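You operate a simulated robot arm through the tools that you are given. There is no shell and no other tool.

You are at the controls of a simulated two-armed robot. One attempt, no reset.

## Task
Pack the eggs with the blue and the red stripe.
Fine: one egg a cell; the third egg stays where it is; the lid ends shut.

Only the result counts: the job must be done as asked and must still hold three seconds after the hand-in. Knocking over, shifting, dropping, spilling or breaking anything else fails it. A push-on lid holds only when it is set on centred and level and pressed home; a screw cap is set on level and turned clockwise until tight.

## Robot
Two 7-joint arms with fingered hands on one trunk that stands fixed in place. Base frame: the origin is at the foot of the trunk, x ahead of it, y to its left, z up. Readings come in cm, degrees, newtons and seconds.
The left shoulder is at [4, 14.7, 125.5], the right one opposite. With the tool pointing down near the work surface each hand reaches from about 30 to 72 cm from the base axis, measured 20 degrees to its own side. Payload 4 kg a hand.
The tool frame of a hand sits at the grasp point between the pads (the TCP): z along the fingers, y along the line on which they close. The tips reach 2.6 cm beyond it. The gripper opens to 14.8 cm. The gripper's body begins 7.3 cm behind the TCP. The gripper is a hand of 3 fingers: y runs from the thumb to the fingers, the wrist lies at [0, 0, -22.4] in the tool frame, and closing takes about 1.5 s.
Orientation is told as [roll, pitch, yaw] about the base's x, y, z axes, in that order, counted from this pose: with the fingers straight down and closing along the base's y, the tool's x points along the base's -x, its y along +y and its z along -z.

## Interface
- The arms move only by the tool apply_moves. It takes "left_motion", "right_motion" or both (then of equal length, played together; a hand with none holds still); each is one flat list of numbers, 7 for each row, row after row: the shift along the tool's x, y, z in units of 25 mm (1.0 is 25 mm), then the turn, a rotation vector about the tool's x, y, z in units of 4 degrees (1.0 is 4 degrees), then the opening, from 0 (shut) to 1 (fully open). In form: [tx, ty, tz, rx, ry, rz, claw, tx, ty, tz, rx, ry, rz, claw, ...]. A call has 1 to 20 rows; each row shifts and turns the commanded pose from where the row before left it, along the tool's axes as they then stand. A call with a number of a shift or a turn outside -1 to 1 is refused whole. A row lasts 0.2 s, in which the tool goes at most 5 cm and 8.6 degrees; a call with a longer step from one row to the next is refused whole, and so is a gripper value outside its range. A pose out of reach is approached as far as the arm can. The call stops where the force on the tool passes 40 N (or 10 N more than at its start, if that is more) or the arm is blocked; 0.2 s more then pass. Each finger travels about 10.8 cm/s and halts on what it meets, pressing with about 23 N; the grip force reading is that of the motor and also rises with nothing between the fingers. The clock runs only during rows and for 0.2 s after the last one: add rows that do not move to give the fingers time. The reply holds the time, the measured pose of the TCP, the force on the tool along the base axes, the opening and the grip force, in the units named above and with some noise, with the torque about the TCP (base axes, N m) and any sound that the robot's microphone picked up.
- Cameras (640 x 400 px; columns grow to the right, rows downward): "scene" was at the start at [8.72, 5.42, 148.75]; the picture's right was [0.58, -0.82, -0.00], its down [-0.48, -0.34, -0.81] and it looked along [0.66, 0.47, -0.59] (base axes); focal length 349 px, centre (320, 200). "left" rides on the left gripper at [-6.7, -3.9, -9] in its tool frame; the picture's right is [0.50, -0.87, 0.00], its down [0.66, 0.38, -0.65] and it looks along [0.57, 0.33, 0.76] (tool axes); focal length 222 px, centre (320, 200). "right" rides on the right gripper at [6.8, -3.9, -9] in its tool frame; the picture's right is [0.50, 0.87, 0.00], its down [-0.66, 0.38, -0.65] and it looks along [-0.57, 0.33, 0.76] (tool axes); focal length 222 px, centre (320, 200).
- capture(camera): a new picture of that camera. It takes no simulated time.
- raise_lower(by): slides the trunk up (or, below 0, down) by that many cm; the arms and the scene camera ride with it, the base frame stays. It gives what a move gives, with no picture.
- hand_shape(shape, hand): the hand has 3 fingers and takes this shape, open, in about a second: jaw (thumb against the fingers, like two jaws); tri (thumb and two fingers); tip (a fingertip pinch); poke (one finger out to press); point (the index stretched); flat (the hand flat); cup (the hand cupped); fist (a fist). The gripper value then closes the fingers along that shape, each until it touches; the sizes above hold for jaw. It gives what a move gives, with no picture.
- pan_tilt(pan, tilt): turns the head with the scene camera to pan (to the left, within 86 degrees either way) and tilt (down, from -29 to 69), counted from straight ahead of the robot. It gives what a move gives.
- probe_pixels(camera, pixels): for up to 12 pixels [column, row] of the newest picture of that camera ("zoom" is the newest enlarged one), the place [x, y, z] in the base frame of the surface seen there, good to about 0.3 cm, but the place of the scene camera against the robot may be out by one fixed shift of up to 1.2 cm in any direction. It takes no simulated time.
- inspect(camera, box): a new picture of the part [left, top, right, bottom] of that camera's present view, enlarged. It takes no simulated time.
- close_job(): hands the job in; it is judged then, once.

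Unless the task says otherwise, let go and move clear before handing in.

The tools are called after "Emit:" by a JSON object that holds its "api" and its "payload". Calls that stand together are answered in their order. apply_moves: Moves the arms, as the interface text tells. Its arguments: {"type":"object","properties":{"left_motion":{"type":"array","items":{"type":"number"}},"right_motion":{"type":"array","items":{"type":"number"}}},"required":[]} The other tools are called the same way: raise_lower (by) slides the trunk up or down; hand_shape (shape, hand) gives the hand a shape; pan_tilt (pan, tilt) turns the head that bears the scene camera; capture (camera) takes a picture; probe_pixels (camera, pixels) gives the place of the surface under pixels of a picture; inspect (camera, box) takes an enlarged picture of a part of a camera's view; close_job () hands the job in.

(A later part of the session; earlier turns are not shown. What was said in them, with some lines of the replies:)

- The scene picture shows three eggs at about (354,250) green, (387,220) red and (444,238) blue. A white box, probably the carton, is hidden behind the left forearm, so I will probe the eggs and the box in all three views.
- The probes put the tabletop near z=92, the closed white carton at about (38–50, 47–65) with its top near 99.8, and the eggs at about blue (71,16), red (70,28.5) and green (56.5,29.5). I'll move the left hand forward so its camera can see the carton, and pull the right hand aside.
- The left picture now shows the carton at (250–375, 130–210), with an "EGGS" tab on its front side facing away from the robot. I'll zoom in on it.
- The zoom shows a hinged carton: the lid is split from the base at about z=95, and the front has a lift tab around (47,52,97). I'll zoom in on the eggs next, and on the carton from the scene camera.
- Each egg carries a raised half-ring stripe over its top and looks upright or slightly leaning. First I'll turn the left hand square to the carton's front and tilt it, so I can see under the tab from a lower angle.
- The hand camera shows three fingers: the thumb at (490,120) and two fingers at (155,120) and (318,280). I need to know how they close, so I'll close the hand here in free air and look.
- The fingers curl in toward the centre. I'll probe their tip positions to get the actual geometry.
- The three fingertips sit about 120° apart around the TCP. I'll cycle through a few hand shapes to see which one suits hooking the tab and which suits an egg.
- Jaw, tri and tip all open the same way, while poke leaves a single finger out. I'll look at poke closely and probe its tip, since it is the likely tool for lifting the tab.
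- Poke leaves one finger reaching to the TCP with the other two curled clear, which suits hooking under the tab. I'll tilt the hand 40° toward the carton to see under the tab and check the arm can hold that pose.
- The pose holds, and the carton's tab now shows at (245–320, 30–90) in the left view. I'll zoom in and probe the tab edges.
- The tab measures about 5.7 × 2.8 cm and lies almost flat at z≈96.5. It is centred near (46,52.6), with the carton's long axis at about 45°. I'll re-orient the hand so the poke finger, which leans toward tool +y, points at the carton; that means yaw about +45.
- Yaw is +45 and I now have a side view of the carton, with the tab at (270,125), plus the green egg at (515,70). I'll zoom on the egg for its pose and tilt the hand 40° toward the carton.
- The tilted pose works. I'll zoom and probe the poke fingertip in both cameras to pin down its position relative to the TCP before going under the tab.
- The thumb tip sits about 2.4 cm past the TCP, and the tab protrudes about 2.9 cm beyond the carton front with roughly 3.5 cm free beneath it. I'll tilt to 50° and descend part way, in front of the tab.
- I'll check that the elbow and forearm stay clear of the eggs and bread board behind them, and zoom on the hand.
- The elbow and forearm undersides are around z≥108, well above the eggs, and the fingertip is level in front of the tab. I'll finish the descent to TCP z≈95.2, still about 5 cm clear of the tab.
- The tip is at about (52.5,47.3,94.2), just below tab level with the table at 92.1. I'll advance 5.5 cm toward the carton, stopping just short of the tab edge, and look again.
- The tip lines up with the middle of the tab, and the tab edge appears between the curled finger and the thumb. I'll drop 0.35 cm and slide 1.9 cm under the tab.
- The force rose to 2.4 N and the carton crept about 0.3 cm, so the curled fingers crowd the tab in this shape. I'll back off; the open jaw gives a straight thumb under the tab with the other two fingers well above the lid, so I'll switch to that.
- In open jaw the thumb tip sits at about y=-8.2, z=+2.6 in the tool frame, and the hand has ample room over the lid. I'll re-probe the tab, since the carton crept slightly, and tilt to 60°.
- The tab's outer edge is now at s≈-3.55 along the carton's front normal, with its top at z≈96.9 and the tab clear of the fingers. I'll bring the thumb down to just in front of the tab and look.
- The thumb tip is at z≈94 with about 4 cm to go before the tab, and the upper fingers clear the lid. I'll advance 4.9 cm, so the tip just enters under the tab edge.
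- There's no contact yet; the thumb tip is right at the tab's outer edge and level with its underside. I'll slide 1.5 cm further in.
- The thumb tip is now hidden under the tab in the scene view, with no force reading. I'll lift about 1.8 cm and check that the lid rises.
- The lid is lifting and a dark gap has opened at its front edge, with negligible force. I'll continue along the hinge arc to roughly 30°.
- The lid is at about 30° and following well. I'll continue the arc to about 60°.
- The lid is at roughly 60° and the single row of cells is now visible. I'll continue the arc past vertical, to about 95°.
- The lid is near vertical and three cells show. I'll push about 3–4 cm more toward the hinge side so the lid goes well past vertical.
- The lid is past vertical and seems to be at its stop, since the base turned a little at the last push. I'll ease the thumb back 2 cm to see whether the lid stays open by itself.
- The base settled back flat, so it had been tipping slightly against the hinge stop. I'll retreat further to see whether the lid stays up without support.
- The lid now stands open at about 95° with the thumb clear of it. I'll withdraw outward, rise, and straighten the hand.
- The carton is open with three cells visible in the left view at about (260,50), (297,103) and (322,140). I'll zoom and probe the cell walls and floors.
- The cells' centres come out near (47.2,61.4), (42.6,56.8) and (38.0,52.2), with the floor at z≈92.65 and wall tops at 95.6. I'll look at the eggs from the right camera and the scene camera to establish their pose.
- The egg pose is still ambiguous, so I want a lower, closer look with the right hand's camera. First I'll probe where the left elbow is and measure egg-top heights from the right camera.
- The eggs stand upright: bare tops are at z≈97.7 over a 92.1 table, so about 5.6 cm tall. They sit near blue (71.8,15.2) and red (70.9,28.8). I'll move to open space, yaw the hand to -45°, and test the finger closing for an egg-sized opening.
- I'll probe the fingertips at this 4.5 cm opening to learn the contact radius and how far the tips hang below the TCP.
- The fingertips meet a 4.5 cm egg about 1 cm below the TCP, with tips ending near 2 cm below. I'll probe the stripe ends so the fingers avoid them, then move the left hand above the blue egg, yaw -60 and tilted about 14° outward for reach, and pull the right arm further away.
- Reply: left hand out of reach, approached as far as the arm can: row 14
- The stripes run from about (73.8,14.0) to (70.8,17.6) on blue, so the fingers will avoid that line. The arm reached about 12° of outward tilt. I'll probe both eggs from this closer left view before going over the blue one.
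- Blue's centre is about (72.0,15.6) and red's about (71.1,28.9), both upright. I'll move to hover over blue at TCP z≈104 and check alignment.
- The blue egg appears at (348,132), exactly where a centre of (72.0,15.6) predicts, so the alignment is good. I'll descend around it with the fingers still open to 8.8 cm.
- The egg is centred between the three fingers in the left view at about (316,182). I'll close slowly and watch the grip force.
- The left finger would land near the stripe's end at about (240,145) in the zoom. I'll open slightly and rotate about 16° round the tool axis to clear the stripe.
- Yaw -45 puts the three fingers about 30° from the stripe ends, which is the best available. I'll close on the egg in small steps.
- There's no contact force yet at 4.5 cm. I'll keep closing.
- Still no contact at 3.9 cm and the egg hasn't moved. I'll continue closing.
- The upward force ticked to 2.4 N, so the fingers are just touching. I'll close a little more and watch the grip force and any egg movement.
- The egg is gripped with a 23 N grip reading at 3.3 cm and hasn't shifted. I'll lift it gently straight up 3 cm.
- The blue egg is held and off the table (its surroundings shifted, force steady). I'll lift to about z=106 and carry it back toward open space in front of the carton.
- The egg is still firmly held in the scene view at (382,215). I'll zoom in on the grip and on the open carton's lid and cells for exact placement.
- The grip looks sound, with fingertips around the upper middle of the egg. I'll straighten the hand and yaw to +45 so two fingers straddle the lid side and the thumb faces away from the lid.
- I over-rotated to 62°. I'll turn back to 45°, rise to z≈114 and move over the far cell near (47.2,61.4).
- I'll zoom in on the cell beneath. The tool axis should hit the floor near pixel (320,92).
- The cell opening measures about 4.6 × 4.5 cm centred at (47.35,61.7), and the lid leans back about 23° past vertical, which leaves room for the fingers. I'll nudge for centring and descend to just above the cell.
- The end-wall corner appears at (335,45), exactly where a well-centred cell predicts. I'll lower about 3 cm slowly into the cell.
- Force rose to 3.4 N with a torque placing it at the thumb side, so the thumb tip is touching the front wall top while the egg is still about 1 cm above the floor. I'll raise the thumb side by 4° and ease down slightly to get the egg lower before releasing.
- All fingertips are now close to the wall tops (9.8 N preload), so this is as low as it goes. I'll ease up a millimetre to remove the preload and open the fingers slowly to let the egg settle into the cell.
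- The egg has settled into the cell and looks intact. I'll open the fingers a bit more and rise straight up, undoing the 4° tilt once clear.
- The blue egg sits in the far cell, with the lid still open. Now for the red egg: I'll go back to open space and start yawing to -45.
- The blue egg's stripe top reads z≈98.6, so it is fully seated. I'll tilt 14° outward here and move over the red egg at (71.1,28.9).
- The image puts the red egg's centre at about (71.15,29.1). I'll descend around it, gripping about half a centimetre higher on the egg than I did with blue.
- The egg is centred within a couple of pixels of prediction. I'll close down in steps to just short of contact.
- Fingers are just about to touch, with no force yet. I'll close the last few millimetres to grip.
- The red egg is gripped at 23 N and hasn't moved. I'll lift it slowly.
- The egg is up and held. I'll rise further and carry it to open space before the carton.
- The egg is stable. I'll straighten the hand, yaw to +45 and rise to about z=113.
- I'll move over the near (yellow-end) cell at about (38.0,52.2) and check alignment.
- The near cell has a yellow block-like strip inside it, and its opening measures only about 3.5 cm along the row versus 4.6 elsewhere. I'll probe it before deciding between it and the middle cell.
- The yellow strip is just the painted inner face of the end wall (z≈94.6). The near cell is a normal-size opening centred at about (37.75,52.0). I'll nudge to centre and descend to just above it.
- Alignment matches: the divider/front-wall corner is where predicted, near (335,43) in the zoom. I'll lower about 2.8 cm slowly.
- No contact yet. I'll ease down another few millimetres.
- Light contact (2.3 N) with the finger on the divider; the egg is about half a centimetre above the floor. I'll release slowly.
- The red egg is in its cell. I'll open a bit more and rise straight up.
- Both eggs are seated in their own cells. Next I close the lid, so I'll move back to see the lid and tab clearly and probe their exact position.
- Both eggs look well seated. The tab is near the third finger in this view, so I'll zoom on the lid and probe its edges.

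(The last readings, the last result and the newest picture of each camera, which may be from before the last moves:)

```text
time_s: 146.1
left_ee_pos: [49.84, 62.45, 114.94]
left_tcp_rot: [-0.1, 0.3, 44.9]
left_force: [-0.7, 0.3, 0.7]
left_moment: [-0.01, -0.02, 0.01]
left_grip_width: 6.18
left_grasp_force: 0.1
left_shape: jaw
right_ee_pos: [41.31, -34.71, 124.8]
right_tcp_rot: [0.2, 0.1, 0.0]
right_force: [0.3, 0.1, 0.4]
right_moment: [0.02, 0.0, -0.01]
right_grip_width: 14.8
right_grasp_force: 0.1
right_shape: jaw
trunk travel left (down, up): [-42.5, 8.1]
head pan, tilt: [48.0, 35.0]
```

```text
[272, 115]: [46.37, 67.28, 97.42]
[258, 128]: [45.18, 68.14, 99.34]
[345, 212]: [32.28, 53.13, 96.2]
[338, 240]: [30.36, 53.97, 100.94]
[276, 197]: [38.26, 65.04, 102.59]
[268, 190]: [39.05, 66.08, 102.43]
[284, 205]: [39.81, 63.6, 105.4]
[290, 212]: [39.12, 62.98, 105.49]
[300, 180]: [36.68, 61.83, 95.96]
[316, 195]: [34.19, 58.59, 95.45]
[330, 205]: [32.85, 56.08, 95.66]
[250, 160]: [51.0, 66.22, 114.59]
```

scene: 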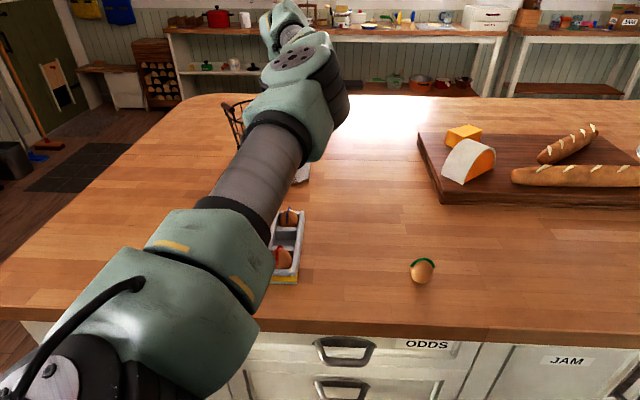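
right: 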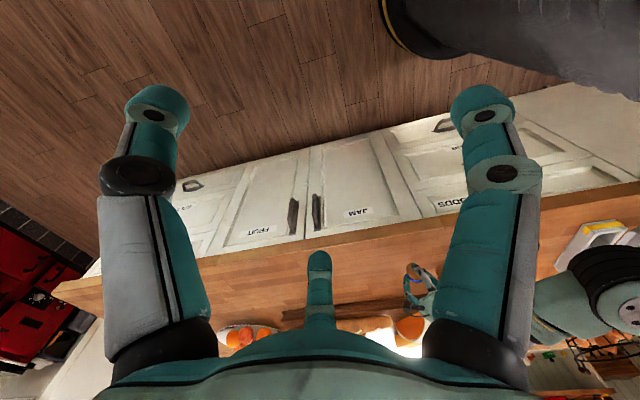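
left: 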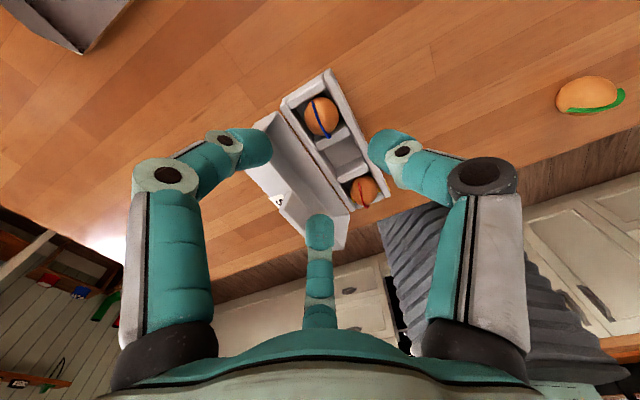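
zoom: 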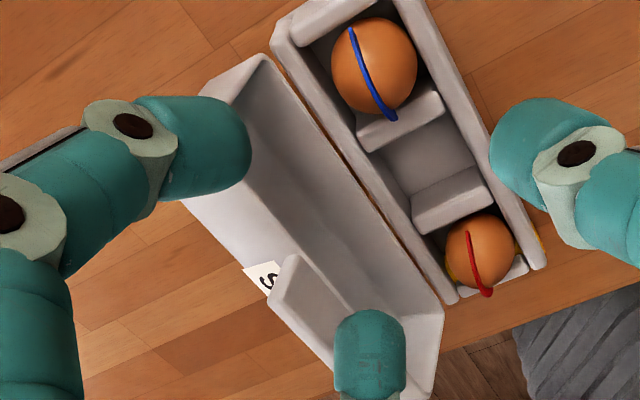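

The lid stands at about 100°, with the tab's top edge at z≈105.4 and s≈-16.8. I'll bring the hand above the tab, thumb in front and the two fingers behind, before capturing it loosely.

Emit:
{"api": "apply_moves", "payload": {"left_motion": [0.614, 0.493, 0.18, 0, 0, 0, 0.42, 0.614, 0.493, 0.18, 0, 0, 0, 0.42, 0.614, 0.493, 0.18, 0, 0, 0, 0.42, 0.614, 0.493, 0.18, 0, 0, 0, 0.42, 0.614, 0.493, 0.18, 0, 0, 0, 0.42, 0.614, 0.493, 0.18, 0, 0, 0, 0.42, 0, 0, 0, 0, 0, 0, 0.42]}}

Emit:
{"api": "capture", "payload": {"camera": "left"}}

Emit:
{"api": "inspect", "payload": {"camera": "left", "box": [200, 60, 440, 260]}}

Emit:
{"api": "capture", "payload": {"camera": "scene"}}

```text
time_s: 147.7
left_ee_pos: [38.19, 61.1, 112.2]
left_tcp_rot: [-0.1, 0.2, 44.9]
left_force: [-0.5, 0.3, 1.1]
left_moment: [0.01, -0.02, -0.01]
left_grip_width: 6.16
left_grasp_force: 0.1
left_shape: jaw
right_ee_pos: [41.44, -34.77, 124.97]
right_tcp_rot: [0.1, 0.1, 0.0]
right_force: [-0.3, 1.4, 0.2]
right_moment: [-0.02, 0.02, -0.04]
right_grip_width: 14.78
right_grasp_force: 0.1
right_shape: jaw
trunk travel left (down, up): [-42.5, 8.1]
head pan, tilt: [48.0, 35.0]
```

```text
taken
```

left: 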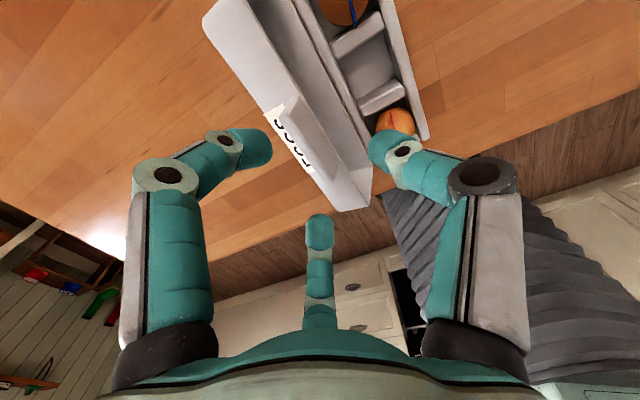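

```text
2.00 times, centred on (320, 160) of left
```

zoom: 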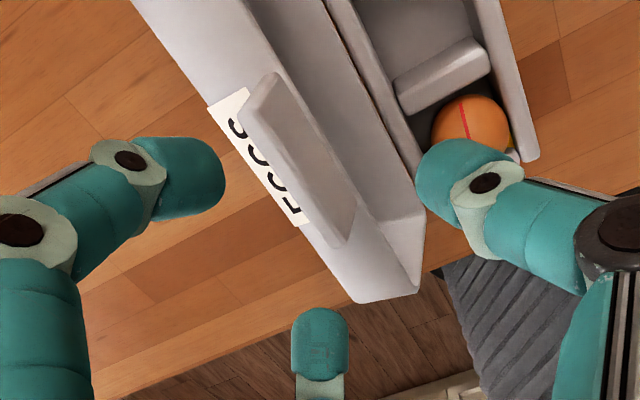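

```text
taken
```

scene: 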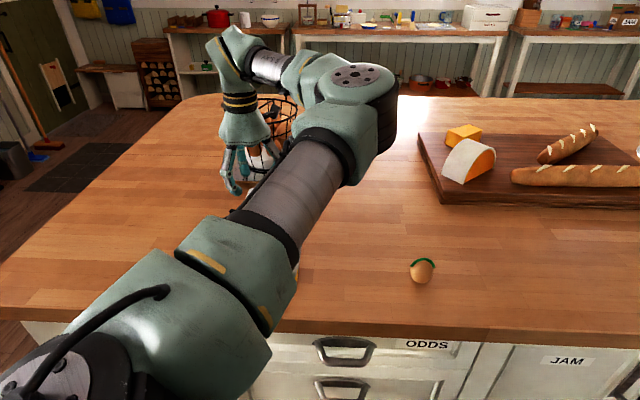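

The tab's top edge runs from (262,80) to (345,235) in the zoom. I'll probe it to fine-tune my position before descending.

Emit:
{"api": "probe_pixels", "payload": {"camera": "zoom", "pixels": [[268, 85], [303, 150], [340, 225], [290, 130], [320, 190], [350, 225], [255, 95], [270, 150], [230, 125], [300, 205], [370, 290], [420, 230]]}}

```text
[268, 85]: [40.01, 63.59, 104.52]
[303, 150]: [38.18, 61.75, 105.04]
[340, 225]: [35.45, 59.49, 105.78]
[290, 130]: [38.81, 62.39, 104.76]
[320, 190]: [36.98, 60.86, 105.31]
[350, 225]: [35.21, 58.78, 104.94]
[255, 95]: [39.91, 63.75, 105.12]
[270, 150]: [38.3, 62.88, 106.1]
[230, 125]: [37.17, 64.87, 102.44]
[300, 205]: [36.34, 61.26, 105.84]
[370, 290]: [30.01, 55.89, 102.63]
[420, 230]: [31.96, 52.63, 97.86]
```

The tab is centred at t≈70.2 and s≈-17.0, with its top at z≈105.9. I'll shift 0.7 cm toward it and descend so the thumb is in front and the fingers behind, then close loosely around it.

Emit:
{"api": "apply_moves", "payload": {"left_motion": [0, 0.28, 0, 0, 0, 0, 0.42, 0, 0, 0.45, 0, 0, 0, 0.42, 0, 0, 0.45, 0, 0, 0, 0.42, 0, 0, 0.45, 0, 0, 0, 0.42, 0, 0, 0.45, 0, 0, 0, 0.42, 0, 0, 0.43, 0, 0, 0, 0.42, 0, 0, 0, 0, 0, 0, 0.42]}}

Emit:
{"api": "capture", "payload": {"camera": "left"}}

Emit:
{"api": "inspect", "payload": {"camera": "left", "box": [200, 90, 440, 290]}}

```text
time_s: 149.3
left_ee_pos: [37.64, 61.66, 106.52]
left_tcp_rot: [-0.2, 0.3, 45.0]
left_force: [0.7, -0.4, 0.0]
left_moment: [0.0, -0.01, 0.01]
left_grip_width: 6.17
left_grasp_force: 0.2
left_shape: jaw
right_ee_pos: [41.42, -34.71, 125.08]
right_tcp_rot: [0.0, 0.1, 0.0]
right_force: [-0.2, 0.2, -0.9]
right_moment: [0.04, 0.02, 0.0]
right_grip_width: 14.8
right_grasp_force: 0.1
right_shape: jaw
trunk travel left (down, up): [-42.5, 8.1]
head pan, tilt: [48.0, 35.0]
```

```text
taken
```

left: 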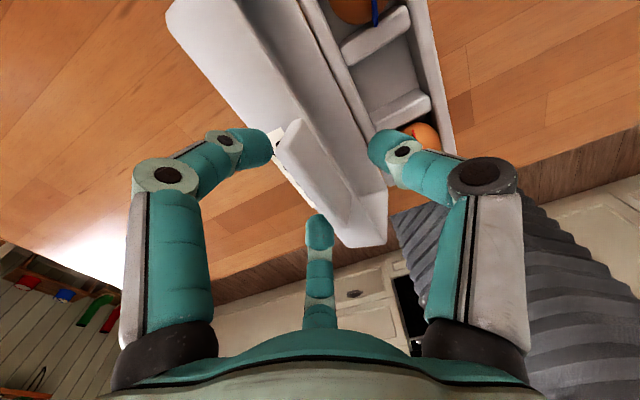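

```text
2.00 times, centred on (320, 190) of left
```

zoom: 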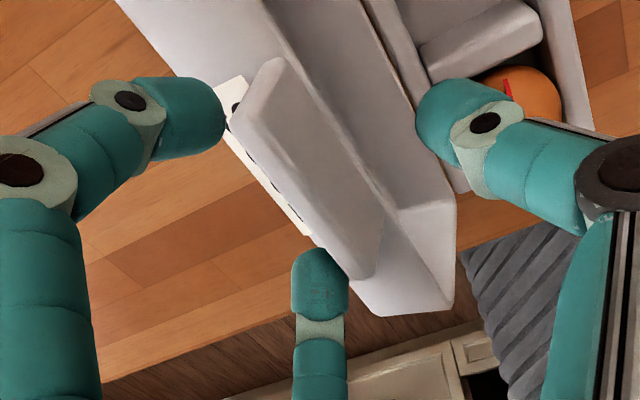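

The tab sits between the thumb on the right and the two fingers on the left and bottom. I'll close loosely to about 3 cm.

Emit:
{"api": "apply_moves", "payload": {"left_motion": [0, 0, 0, 0, 0, 0, 0.36, 0, 0, 0, 0, 0, 0, 0.3, 0, 0, 0, 0, 0, 0, 0.25, 0, 0, 0, 0, 0, 0, 0.21, 0, 0, 0, 0, 0, 0, 0.21]}}

Emit:
{"api": "inspect", "payload": {"camera": "left", "box": [200, 90, 440, 290]}}

```text
time_s: 150.5
left_ee_pos: [37.62, 61.66, 106.58]
left_tcp_rot: [-0.1, 0.2, 44.9]
left_force: [0.7, -0.2, -0.1]
left_moment: [0.0, -0.01, 0.0]
left_grip_width: 3.17
left_grasp_force: 0.1
left_shape: jaw
right_ee_pos: [41.4, -34.76, 124.93]
right_tcp_rot: [0.0, 0.0, 0.0]
right_force: [0.2, 0.7, 0.5]
right_moment: [-0.06, 0.06, 0.03]
right_grip_width: 14.81
right_grasp_force: 0.0
right_shape: jaw
trunk travel left (down, up): [-42.5, 8.1]
head pan, tilt: [48.0, 35.0]
```

```text
2.00 times, centred on (320, 190) of left
```

zoom: 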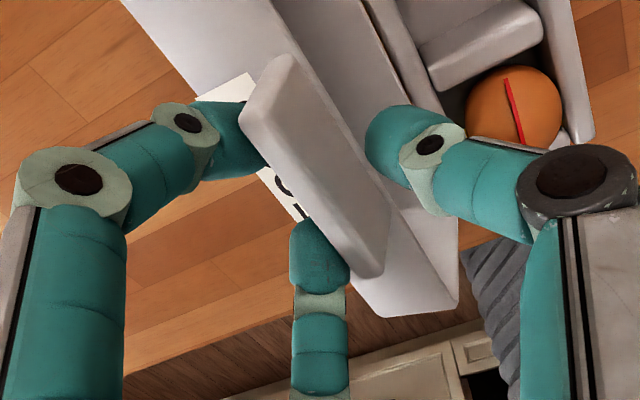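

The tab is loosely captured with no force. I'll begin swinging the lid closed around the hinge, 20° first.

Emit:
{"api": "apply_moves", "payload": {"left_motion": [0, -0.313, -0.077, -1, 0, 0, 0.21, 0, -0.313, -0.077, -1, 0, 0, 0.21, 0, -0.313, -0.077, -1, 0, 0, 0.21, 0, -0.313, -0.077, -1, 0, 0, 0.21, 0, -0.313, -0.077, -1, 0, 0, 0.21, 0, 0, 0, 0, 0, 0, 0.21]}}

Emit:
{"api": "inspect", "payload": {"camera": "left", "box": [200, 90, 440, 290]}}

Emit:
{"api": "capture", "payload": {"camera": "scene"}}

```text
time_s: 151.9
left_ee_pos: [40.54, 58.75, 107.03]
left_tcp_rot: [19.9, 0.2, 44.9]
left_force: [-0.5, -0.4, -0.7]
left_moment: [-0.02, 0.0, -0.01]
left_grip_width: 3.12
left_grasp_force: 0.1
left_shape: jaw
right_ee_pos: [41.35, -34.64, 125.02]
right_tcp_rot: [0.0, 0.1, 0.1]
right_force: [0.2, -0.6, -0.4]
right_moment: [0.02, 0.01, 0.0]
right_grip_width: 14.81
right_grasp_force: 0.1
right_shape: jaw
trunk travel left (down, up): [-42.5, 8.1]
head pan, tilt: [48.0, 35.0]
```

```text
2.00 times, centred on (320, 190) of left
```

zoom: 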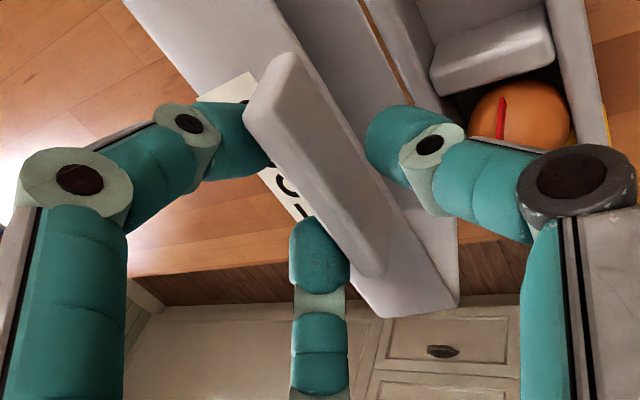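

```text
taken
```

scene: 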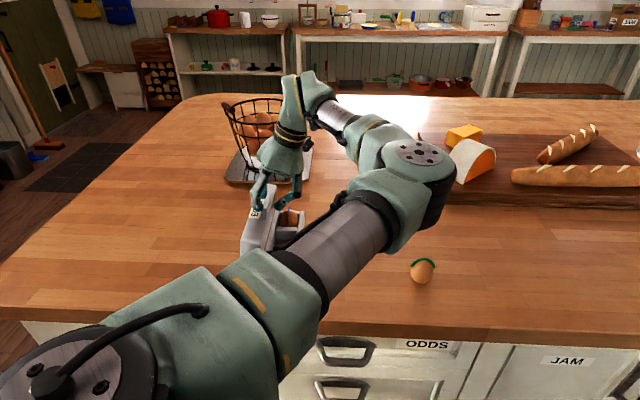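

The lid is following the fingers, now around 83°. I'll continue another 20°.

Emit:
{"api": "apply_moves", "payload": {"left_motion": [0, -0.313, -0.077, -1, 0, 0, 0.21, 0, -0.313, -0.077, -1, 0, 0, 0.21, 0, -0.313, -0.077, -1, 0, 0, 0.21, 0, -0.313, -0.077, -1, 0, 0, 0.21, 0, -0.313, -0.077, -1, 0, 0, 0.21, 0, 0, 0, 0, 0, 0, 0.21]}}

Emit:
{"api": "inspect", "payload": {"camera": "left", "box": [200, 90, 440, 290]}}

Emit:
{"api": "inspect", "payload": {"camera": "scene", "box": [220, 100, 380, 290]}}

```text
time_s: 153.3
left_ee_pos: [43.15, 56.07, 106.08]
left_tcp_rot: [39.9, 0.2, 44.9]
left_force: [-0.6, 0.1, 1.5]
left_moment: [-0.03, -0.03, -0.04]
left_grip_width: 3.15
left_grasp_force: 0.0
left_shape: jaw
right_ee_pos: [41.39, -34.64, 125.07]
right_tcp_rot: [0.0, 0.1, 0.1]
right_force: [0.2, -0.9, -0.3]
right_moment: [-0.01, -0.02, 0.0]
right_grip_width: 14.77
right_grasp_force: 0.1
right_shape: jaw
trunk travel left (down, up): [-42.5, 8.1]
head pan, tilt: [48.0, 35.0]
```

```text
2.00 times, centred on (320, 190) of left
```

zoom: 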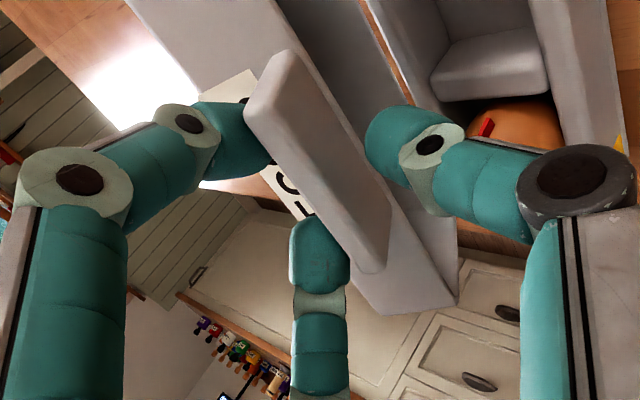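

```text
2.11 times, centred on (300, 195) of scene
```

zoom: 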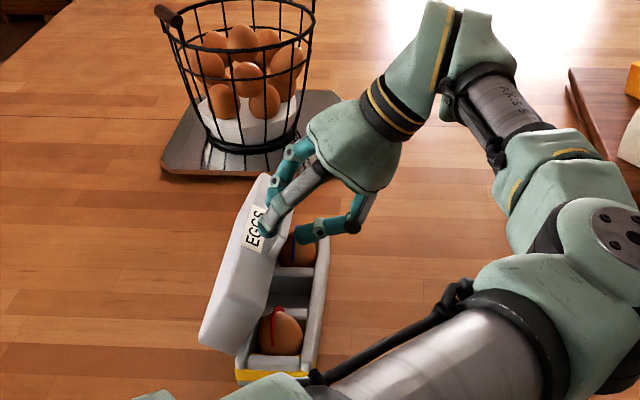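

The lid is at about 60° and moving smoothly. I'll continue another 20°; around here its weight should pass onto the thumb.

Emit:
{"api": "apply_moves", "payload": {"left_motion": [0, -0.313, -0.077, -1, 0, 0, 0.21, 0, -0.313, -0.077, -1, 0, 0, 0.21, 0, -0.313, -0.077, -1, 0, 0, 0.21, 0, -0.313, -0.077, -1, 0, 0, 0.21, 0, -0.313, -0.077, -1, 0, 0, 0.21, 0, 0, 0, 0, 0, 0, 0.21]}}

Emit:
{"api": "inspect", "payload": {"camera": "left", "box": [200, 90, 440, 290]}}

Emit:
{"api": "inspect", "payload": {"camera": "scene", "box": [220, 130, 380, 290]}}

```text
time_s: 154.7
left_ee_pos: [45.44, 53.72, 103.84]
left_tcp_rot: [59.9, 0.2, 44.9]
left_force: [-1.2, 0.0, 0.6]
left_moment: [0.01, 0.0, -0.03]
left_grip_width: 3.13
left_grasp_force: 0.0
left_shape: jaw
right_ee_pos: [41.4, -34.71, 125.02]
right_tcp_rot: [0.2, 0.1, 0.0]
right_force: [0.2, 0.7, -0.6]
right_moment: [0.03, -0.02, 0.01]
right_grip_width: 14.78
right_grasp_force: 0.1
right_shape: jaw
trunk travel left (down, up): [-42.5, 8.1]
head pan, tilt: [48.0, 35.0]
```

```text
2.00 times, centred on (320, 190) of left
```

zoom: 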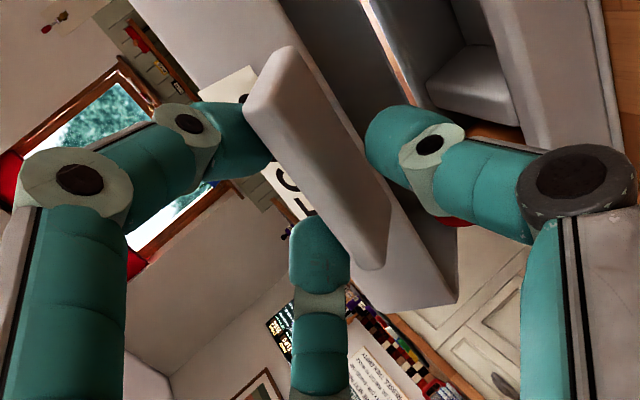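

```text
2.50 times, centred on (300, 210) of scene
```

zoom: 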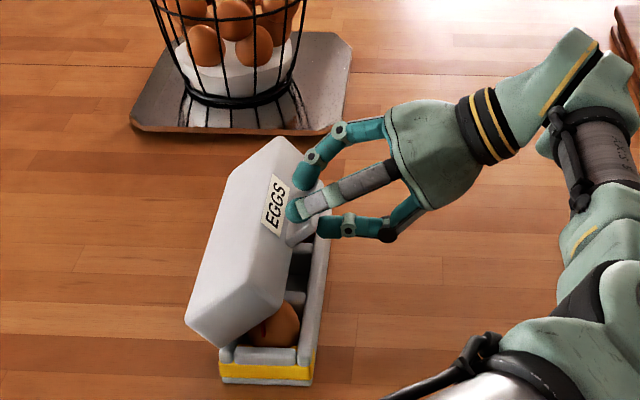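

The lid is at about 43° and still resting against the fingers (the hinge has friction), so the fingers can press it down. I'll keep the hand at 60° tilt and continue along the arc to about 20°.

Emit:
{"api": "apply_moves", "payload": {"left_motion": [0, -0.208, -0.06, 0, 0, 0, 0.21, 0, -0.208, -0.058, 0, 0, 0, 0.21, 0, -0.208, -0.053, 0, 0, 0, 0.21, 0, -0.208, -0.046, 0, 0, 0, 0.21, 0, -0.222, -0.018, 0, 0, 0, 0.21, 0, -0.222, -0.011, 0, 0, 0, 0.21, 0, -0.222, -0.003, 0, 0, 0, 0.21, 0, 0, 0, 0, 0, 0, 0.21]}}

Emit:
{"api": "inspect", "payload": {"camera": "left", "box": [200, 90, 440, 290]}}

Emit:
{"api": "inspect", "payload": {"camera": "scene", "box": [220, 150, 380, 290]}}

```text
time_s: 156.5
left_ee_pos: [47.32, 51.96, 100.88]
left_tcp_rot: [59.9, 0.1, 44.9]
left_force: [0.0, -0.4, 0.4]
left_moment: [0.0, 0.0, 0.01]
left_grip_width: 3.15
left_grasp_force: 0.1
left_shape: jaw
right_ee_pos: [41.38, -34.68, 124.99]
right_tcp_rot: [0.2, 0.0, 0.0]
right_force: [0.2, 0.2, -0.7]
right_moment: [0.01, -0.01, -0.03]
right_grip_width: 14.8
right_grasp_force: 0.0
right_shape: jaw
trunk travel left (down, up): [-42.5, 8.1]
head pan, tilt: [48.0, 35.0]
```

```text
2.00 times, centred on (320, 190) of left
```

zoom: 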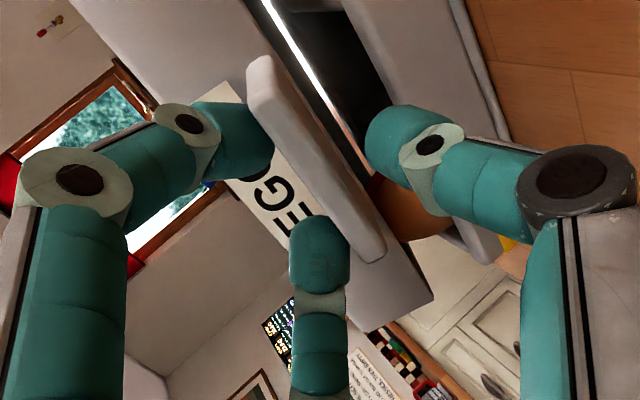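

```text
2.86 times, centred on (300, 220) of scene
```

zoom: 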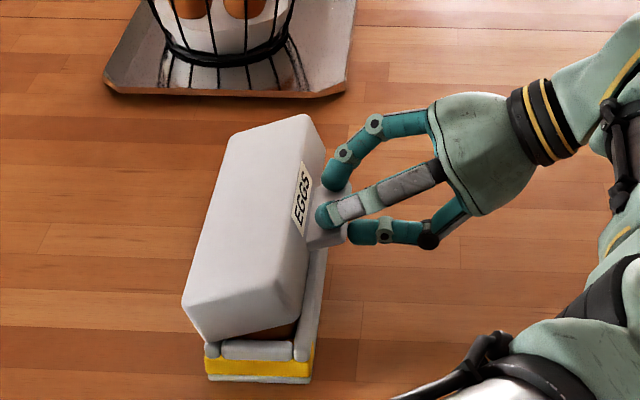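

The lid is down to about 20° and everything is aligned. I'll continue to nearly shut.

Emit:
{"api": "apply_moves", "payload": {"left_motion": [0, -0.218, 0.024, 0, 0, 0, 0.21, 0, -0.218, 0.027, 0, 0, 0, 0.21, 0, -0.218, 0.031, 0, 0, 0, 0.21, 0, -0.158, 0.045, 0, 0, 0, 0.21, 0, -0.158, 0.048, 0, 0, 0, 0.21, 0, 0, 0, 0, 0, 0, 0.21]}}

Emit:
{"api": "inspect", "payload": {"camera": "left", "box": [200, 90, 440, 290]}}

Emit:
{"api": "inspect", "payload": {"camera": "scene", "box": [220, 150, 380, 290]}}

```text
time_s: 157.9
left_ee_pos: [47.81, 51.32, 98.57]
left_tcp_rot: [59.8, 0.2, 44.9]
left_force: [0.1, -0.3, 0.4]
left_moment: [0.0, -0.01, 0.03]
left_grip_width: 3.13
left_grasp_force: 0.1
left_shape: jaw
right_ee_pos: [41.31, -34.68, 124.96]
right_tcp_rot: [0.1, 0.1, -0.1]
right_force: [0.1, 0.1, 0.2]
right_moment: [0.0, 0.02, -0.01]
right_grip_width: 14.78
right_grasp_force: 0.1
right_shape: jaw
trunk travel left (down, up): [-42.5, 8.1]
head pan, tilt: [48.0, 35.0]
```

```text
2.00 times, centred on (320, 190) of left
```

zoom: 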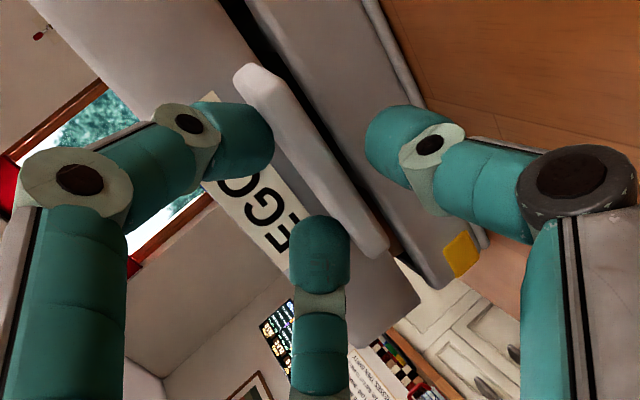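

```text
2.86 times, centred on (300, 220) of scene
```

zoom: 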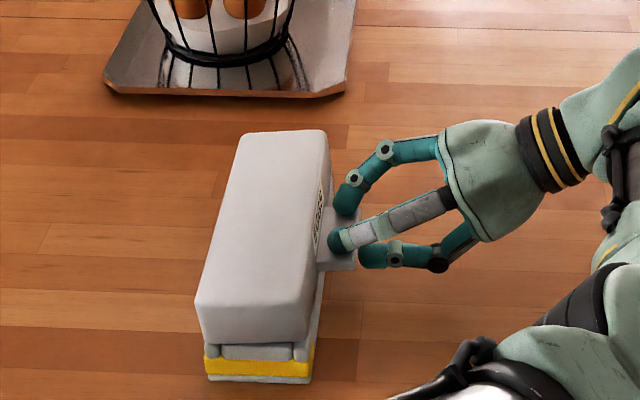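

There's still a thin dark gap between lid and base. I'll press the tab down gently in small steps.

Emit:
{"api": "apply_moves", "payload": {"left_motion": [0, -0.1, 0.04, 0, 0, 0, 0.21, 0, -0.1, 0.04, 0, 0, 0, 0.21, 0, -0.1, 0.045, 0, 0, 0, 0.21, 0, 0, 0, 0, 0, 0, 0.21]}}

Emit:
{"api": "inspect", "payload": {"camera": "left", "box": [200, 90, 440, 290]}}

Emit:
{"api": "inspect", "payload": {"camera": "scene", "box": [220, 150, 380, 290]}}

```text
time_s: 158.9
left_ee_pos: [48.0, 51.3, 97.82]
left_tcp_rot: [59.8, 0.2, 44.8]
left_force: [-0.6, 0.0, 0.0]
left_moment: [0.01, 0.01, 0.0]
left_grip_width: 3.12
left_grasp_force: 0.0
left_shape: jaw
right_ee_pos: [41.4, -34.8, 125.0]
right_tcp_rot: [0.1, 0.2, 0.0]
right_force: [-0.4, -0.3, -0.2]
right_moment: [0.02, -0.04, 0.01]
right_grip_width: 14.78
right_grasp_force: 0.0
right_shape: jaw
trunk travel left (down, up): [-42.5, 8.1]
head pan, tilt: [48.0, 35.0]
```

```text
2.00 times, centred on (320, 190) of left
```

zoom: 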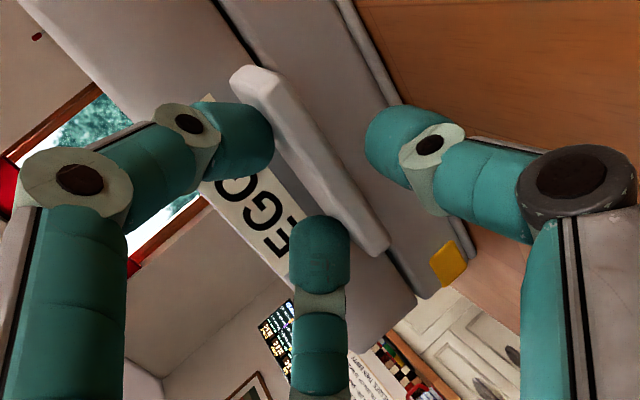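

```text
2.86 times, centred on (300, 220) of scene
```

zoom: 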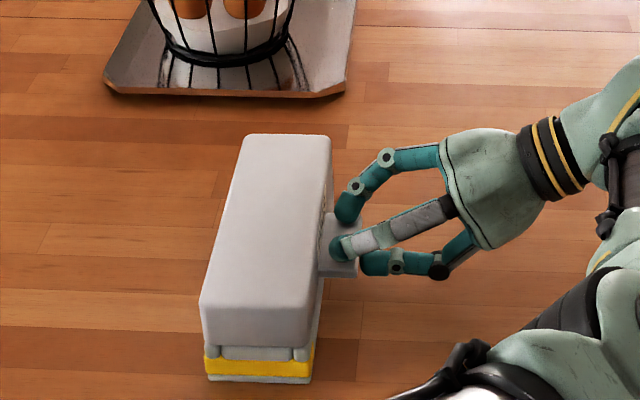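

It's almost shut with no force yet. I'll keep pressing in small steps until I feel resistance.

Emit:
{"api": "apply_moves", "payload": {"left_motion": [0, -0.08, 0.04, 0, 0, 0, 0.21, 0, -0.08, 0.04, 0, 0, 0, 0.21, 0, 0, 0, 0, 0, 0, 0.21]}}

Emit:
{"api": "inspect", "payload": {"camera": "left", "box": [200, 90, 440, 290]}}

```text
time_s: 159.7
left_ee_pos: [47.83, 51.2, 97.37]
left_tcp_rot: [60.1, 0.1, 44.9]
left_force: [1.5, -1.0, 5.6]
left_moment: [0.13, 0.1, 0.02]
left_grip_width: 3.2
left_grasp_force: 0.0
left_shape: jaw
right_ee_pos: [41.38, -34.82, 125.03]
right_tcp_rot: [0.2, 0.1, 0.0]
right_force: [0.6, -1.1, 1.2]
right_moment: [-0.01, 0.04, 0.0]
right_grip_width: 14.77
right_grasp_force: 0.1
right_shape: jaw
trunk travel left (down, up): [-42.5, 8.1]
head pan, tilt: [48.0, 35.0]
```

```text
2.00 times, centred on (320, 190) of left
```

zoom: 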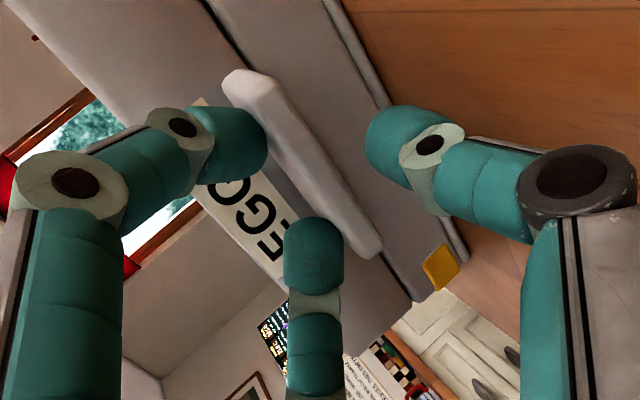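

Resistance of 5.6 N now, so the lid is against the base. I'll press a bit harder to be sure it is home.

Emit:
{"api": "apply_moves", "payload": {"left_motion": [0, -0.05, 0.03, 0, 0, 0, 0.21, 0, -0.05, 0.03, 0, 0, 0, 0.21, 0, 0, 0, 0, 0, 0, 0.21]}}

Emit:
{"api": "inspect", "payload": {"camera": "scene", "box": [220, 150, 380, 290]}}

```text
time_s: 160.5
left_ee_pos: [47.81, 51.12, 97.17]
left_tcp_rot: [60.0, 0.2, 44.9]
left_force: [2.9, -3.1, 12.3]
left_moment: [0.26, 0.23, -0.04]
left_grip_width: 3.25
left_grasp_force: 0.0
left_shape: jaw
right_ee_pos: [41.31, -34.93, 125.01]
right_tcp_rot: [0.1, 0.0, -0.1]
right_force: [-0.5, -0.5, 0.0]
right_moment: [-0.03, 0.0, -0.01]
right_grip_width: 14.78
right_grasp_force: 0.0
right_shape: jaw
trunk travel left (down, up): [-42.5, 8.1]
head pan, tilt: [48.0, 35.0]
```

```text
2.86 times, centred on (300, 220) of scene
```

zoom: 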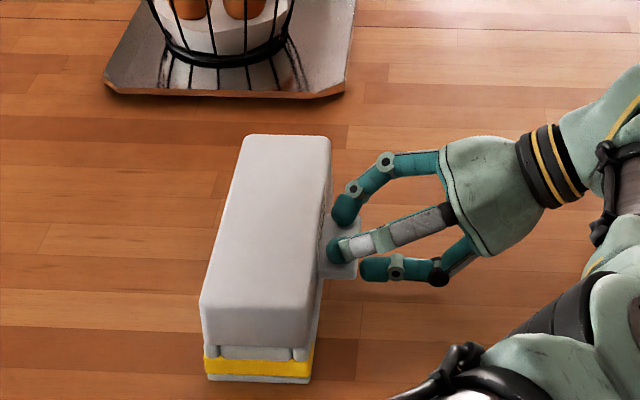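

At 12 N the lid holds firm. I'll release the pressure by rising about 3 mm, then back straight out from the tab.

Emit:
{"api": "apply_moves", "payload": {"left_motion": [0, 0.08, -0.045, 0, 0, 0, 0.21, 0, 0.05, -0.03, 0, 0, 0, 0.21, 0, 0, 0, 0, 0, 0, 0.24, 0, -0.1, -0.173, 0, 0, 0, 0.24, 0, -0.1, -0.173, 0, 0, 0, 0.24, 0, -0.2, -0.346, 0, 0, 0, 0.24, 0, -0.2, -0.346, 0, 0, 0, 0.24, 0, -0.2, -0.346, 0, 0, 0, 0.24, 0, -0.2, -0.346, 0, 0, 0, 0.24, 0, 0, 0, 0, 0, 0, 0.24]}}

Emit:
{"api": "capture", "payload": {"camera": "left"}}

Emit:
{"api": "inspect", "payload": {"camera": "scene", "box": [220, 150, 380, 290]}}

```text
time_s: 162.7
left_ee_pos: [51.46, 47.78, 97.37]
left_tcp_rot: [59.9, 0.2, 44.8]
left_force: [-0.5, -0.4, 0.7]
left_moment: [0.0, -0.02, -0.01]
left_grip_width: 3.58
left_grasp_force: 0.0
left_shape: jaw
right_ee_pos: [41.34, -34.79, 124.93]
right_tcp_rot: [0.1, 0.1, 0.1]
right_force: [-0.3, -0.1, 0.7]
right_moment: [0.05, 0.0, 0.0]
right_grip_width: 14.79
right_grasp_force: 0.0
right_shape: jaw
trunk travel left (down, up): [-42.5, 8.1]
head pan, tilt: [48.0, 35.0]
```

```text
taken
```

left: 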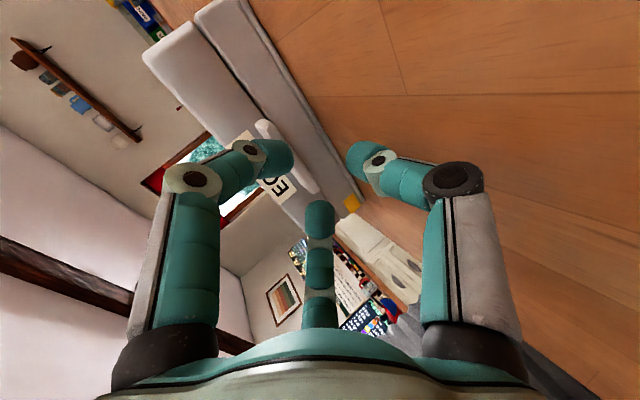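

```text
2.86 times, centred on (300, 220) of scene
```

zoom: 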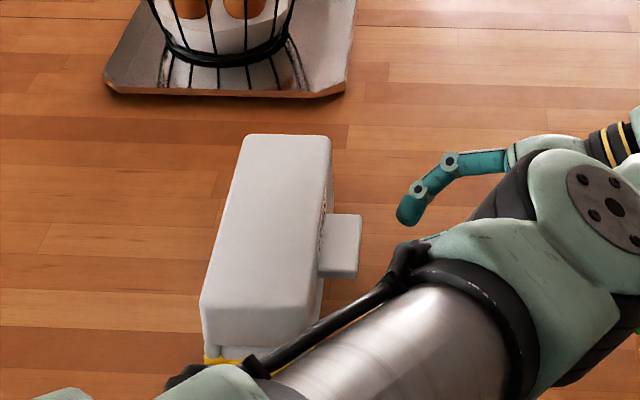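

The lid stays shut on its own. I'll rise straight up and straighten the hand well clear, then inspect everything.

Emit:
{"api": "apply_moves", "payload": {"left_motion": [0, 0.52, -0.3, 0, 0, 0, 0.24, 0, 0.52, -0.3, 0, 0, 0, 0.24, 0, 0.52, -0.3, 0, 0, 0, 0.24, 0, 0.52, -0.3, 0, 0, 0, 0.24, 0, 0.52, -0.3, 0, 0, 0, 0.24, 0, 0.52, -0.3, 0, 0, 0, 0.24, 0, 0.52, -0.3, 0, 0, 0, 0.24, 0, 0.52, -0.3, 0, 0, 0, 0.24, 0, 0.52, -0.3, 0, 0, 0, 0.24, 0, 0.52, -0.3, 0, 0, 0, 0.24]}}

Emit:
{"api": "apply_moves", "payload": {"left_motion": [0, 0, 0, 1, 0, 0, 0.24, 0, 0, 0, 1, 0, 0, 0.24, 0, 0, 0, 1, 0, 0, 0.24, 0, 0, 0, 1, 0, 0, 0.24, 0, 0, 0, 1, 0, 0, 0.24, 0, 0, 0, 1, 0, 0, 0.24, 0, 0, 0, 1, 0, 0, 0.24, 0, 0, 0, 1, 0, 0, 0.24, 0, 0, 0, 1, 0, 0, 0.24, 0, 0, 0, 1, 0, 0, 0.24, 0, 0, 0, 1, 0, 0, 0.24, 0, 0, 0, 1, 0, 0, 0.24, 0, 0, 0, 1, 0, 0, 0.24, 0, 0, 0, 1, 0, 0, 0.24, 0, 0, 0, 1, 0, 0, 0.24]}}

Emit:
{"api": "capture", "payload": {"camera": "left"}}

Emit:
{"api": "capture", "payload": {"camera": "scene"}}

Emit:
{"api": "inspect", "payload": {"camera": "left", "box": [180, 0, 420, 180]}}

```text
time_s: 164.9
left_ee_pos: [51.42, 47.82, 112.38]
left_tcp_rot: [59.8, 0.1, 44.9]
left_force: [0.2, 0.0, -0.2]
left_moment: [0.0, -0.01, -0.01]
left_grip_width: 3.54
left_grasp_force: 0.0
left_shape: jaw
right_ee_pos: [41.38, -34.78, 125.05]
right_tcp_rot: [0.1, 0.1, 0.0]
right_force: [-0.1, -0.6, -0.6]
right_moment: [0.01, 0.01, 0.0]
right_grip_width: 14.8
right_grasp_force: 0.1
right_shape: jaw
trunk travel left (down, up): [-42.5, 8.1]
head pan, tilt: [48.0, 35.0]
```

```text
time_s: 168.1
left_ee_pos: [51.5, 47.87, 112.4]
left_tcp_rot: [-0.1, 0.3, 44.9]
left_force: [0.5, -0.6, 0.2]
left_moment: [0.0, 0.03, -0.03]
left_grip_width: 3.55
left_grasp_force: 0.1
left_shape: jaw
right_ee_pos: [41.38, -34.73, 124.99]
right_tcp_rot: [0.1, 0.1, 0.0]
right_force: [-0.6, -0.2, -0.2]
right_moment: [-0.02, -0.03, 0.0]
right_grip_width: 14.78
right_grasp_force: 0.0
right_shape: jaw
trunk travel left (down, up): [-42.5, 8.1]
head pan, tilt: [48.0, 35.0]
```

```text
taken
```

left: 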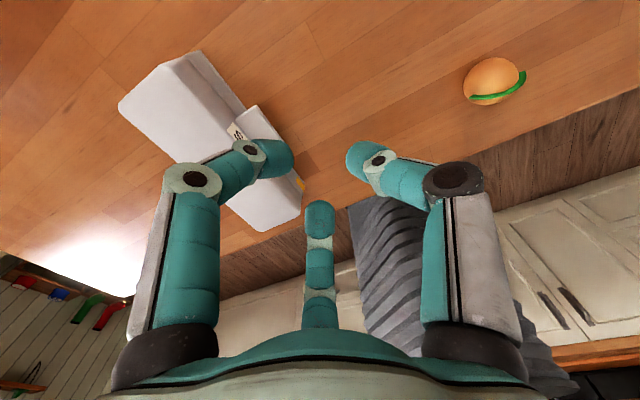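

```text
taken
```

scene: 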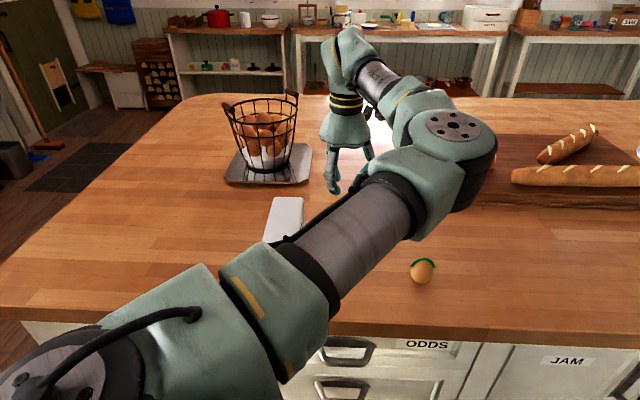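

```text
2.22 times, centred on (300, 90) of left
```

zoom: 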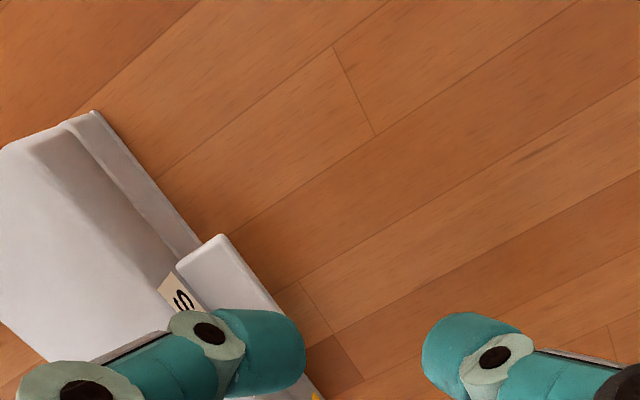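

The carton is closed in the left view and the green egg is untouched. I'll verify the lid is level by probing its top and tab.

Emit:
{"api": "probe_pixels", "payload": {"camera": "left", "pixels": [[130, 108], [180, 65], [215, 105], [160, 130], [150, 90], [250, 112], [265, 120], [265, 222], [295, 205], [498, 75]]}}

Emit:
{"api": "inspect", "payload": {"camera": "left", "box": [100, 30, 320, 240]}}

Emit:
{"api": "inspect", "payload": {"camera": "scene", "box": [230, 170, 350, 270]}}

```text
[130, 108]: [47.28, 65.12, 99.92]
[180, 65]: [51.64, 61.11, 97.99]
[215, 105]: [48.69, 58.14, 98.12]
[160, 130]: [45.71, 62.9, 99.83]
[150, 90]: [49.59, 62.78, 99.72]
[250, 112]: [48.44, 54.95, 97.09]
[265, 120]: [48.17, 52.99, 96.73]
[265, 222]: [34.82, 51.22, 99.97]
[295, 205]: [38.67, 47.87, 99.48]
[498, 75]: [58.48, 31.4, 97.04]
```

```text
1.90 times, centred on (210, 135) of left
```

zoom: 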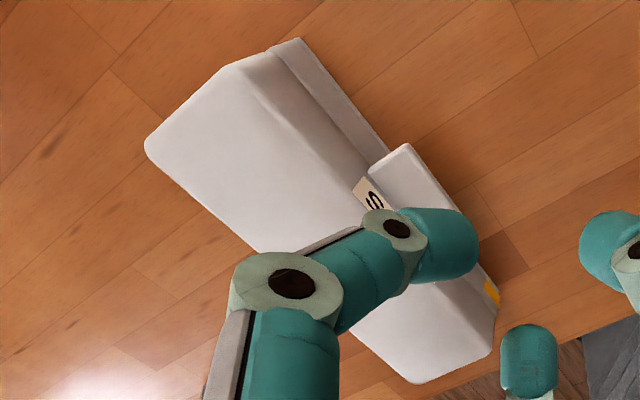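

```text
4.00 times, centred on (290, 220) of scene
```

zoom: 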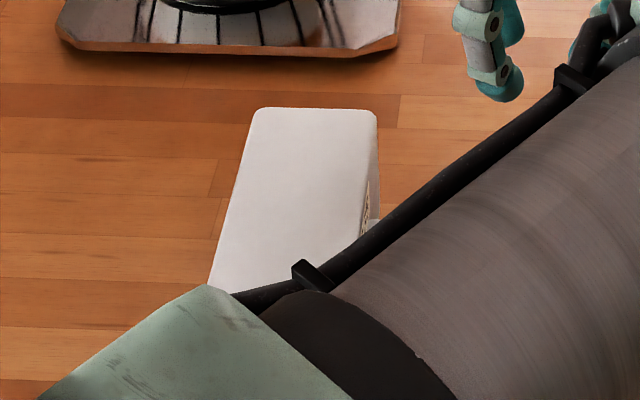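

The lid top reads level at z≈99.7–100.0 at all corners, and the tab is at 96.7–97.1, both matching the original closed state. The green egg's pixel (422,270) is unchanged. I'll raise the hand a little further clear and hand in.

Emit:
{"api": "apply_moves", "payload": {"left_motion": [0, -0.4, -0.5, 0, 0, 0, 0.24, 0, -0.4, -0.5, 0, 0, 0, 0.24, 0, -0.4, -0.5, 0, 0, 0, 0.24, 0, -0.4, -0.5, 0, 0, 0, 0.24, 0, 0, 0, 0, 0, 0, 0.24]}}

Emit:
{"api": "capture", "payload": {"camera": "left"}}

Emit:
{"api": "capture", "payload": {"camera": "scene"}}

```text
time_s: 169.3
left_ee_pos: [54.31, 44.86, 117.33]
left_tcp_rot: [-0.1, 0.3, 44.9]
left_force: [0.9, 0.0, 0.0]
left_moment: [-0.03, -0.01, 0.02]
left_grip_width: 3.57
left_grasp_force: 0.0
left_shape: jaw
right_ee_pos: [41.4, -34.73, 125.08]
right_tcp_rot: [0.1, 0.0, 0.0]
right_force: [-0.5, 0.1, -0.7]
right_moment: [-0.02, -0.02, 0.01]
right_grip_width: 14.8
right_grasp_force: 0.1
right_shape: jaw
trunk travel left (down, up): [-42.5, 8.1]
head pan, tilt: [48.0, 35.0]
```

```text
taken
```

left: 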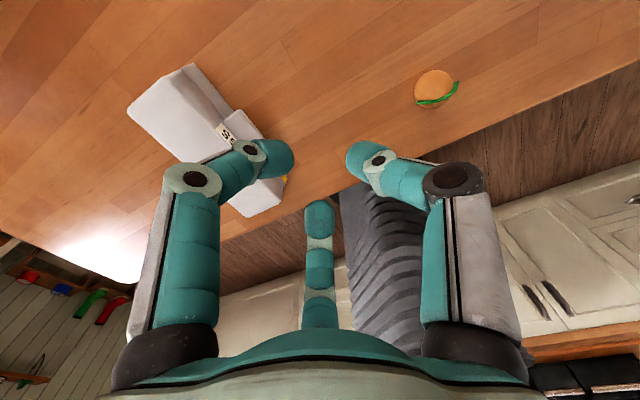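

```text
taken
```

scene: 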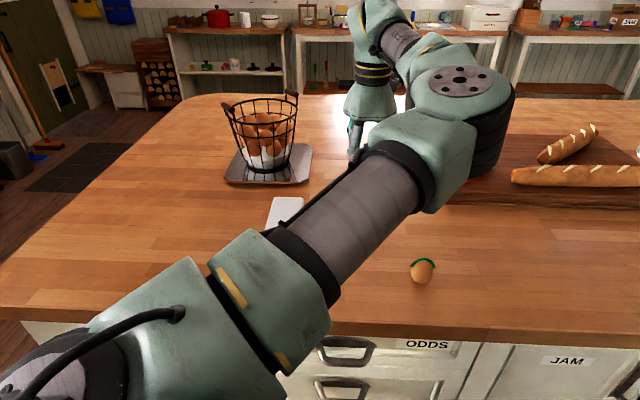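

The latest pictures show the carton shut and level, the green egg unmoved at (422,270) in the scene view, and both hands clear. I'm handing in the job.

Emit:
{"api": "close_job", "payload": {}}

```text
The job is handed in.
```

The blue- and red-striped eggs are packed in the carton, one at each end with the middle cell empty. The lid is shut, and I've handed the job in.

- **Eggs:** both looked whole and fully seated before I closed the lid. The fingertips met the cell walls before either egg reached the bottom, so blue dropped about 1 cm and red about half a centimetre into place.
- **Lid:** it reads level at its original closed height on all sides, and it stayed shut after I pressed it to about 12 N and let go.
- **Third egg:** the green-striped egg did not move, and I saw nothing else on the table disturbed.
- **Carton:** it crept about 0.3 cm on my first try at the tab, and it tipped briefly against the hinge stop before settling flat again.

Both hands were clear of everything when I handed in.
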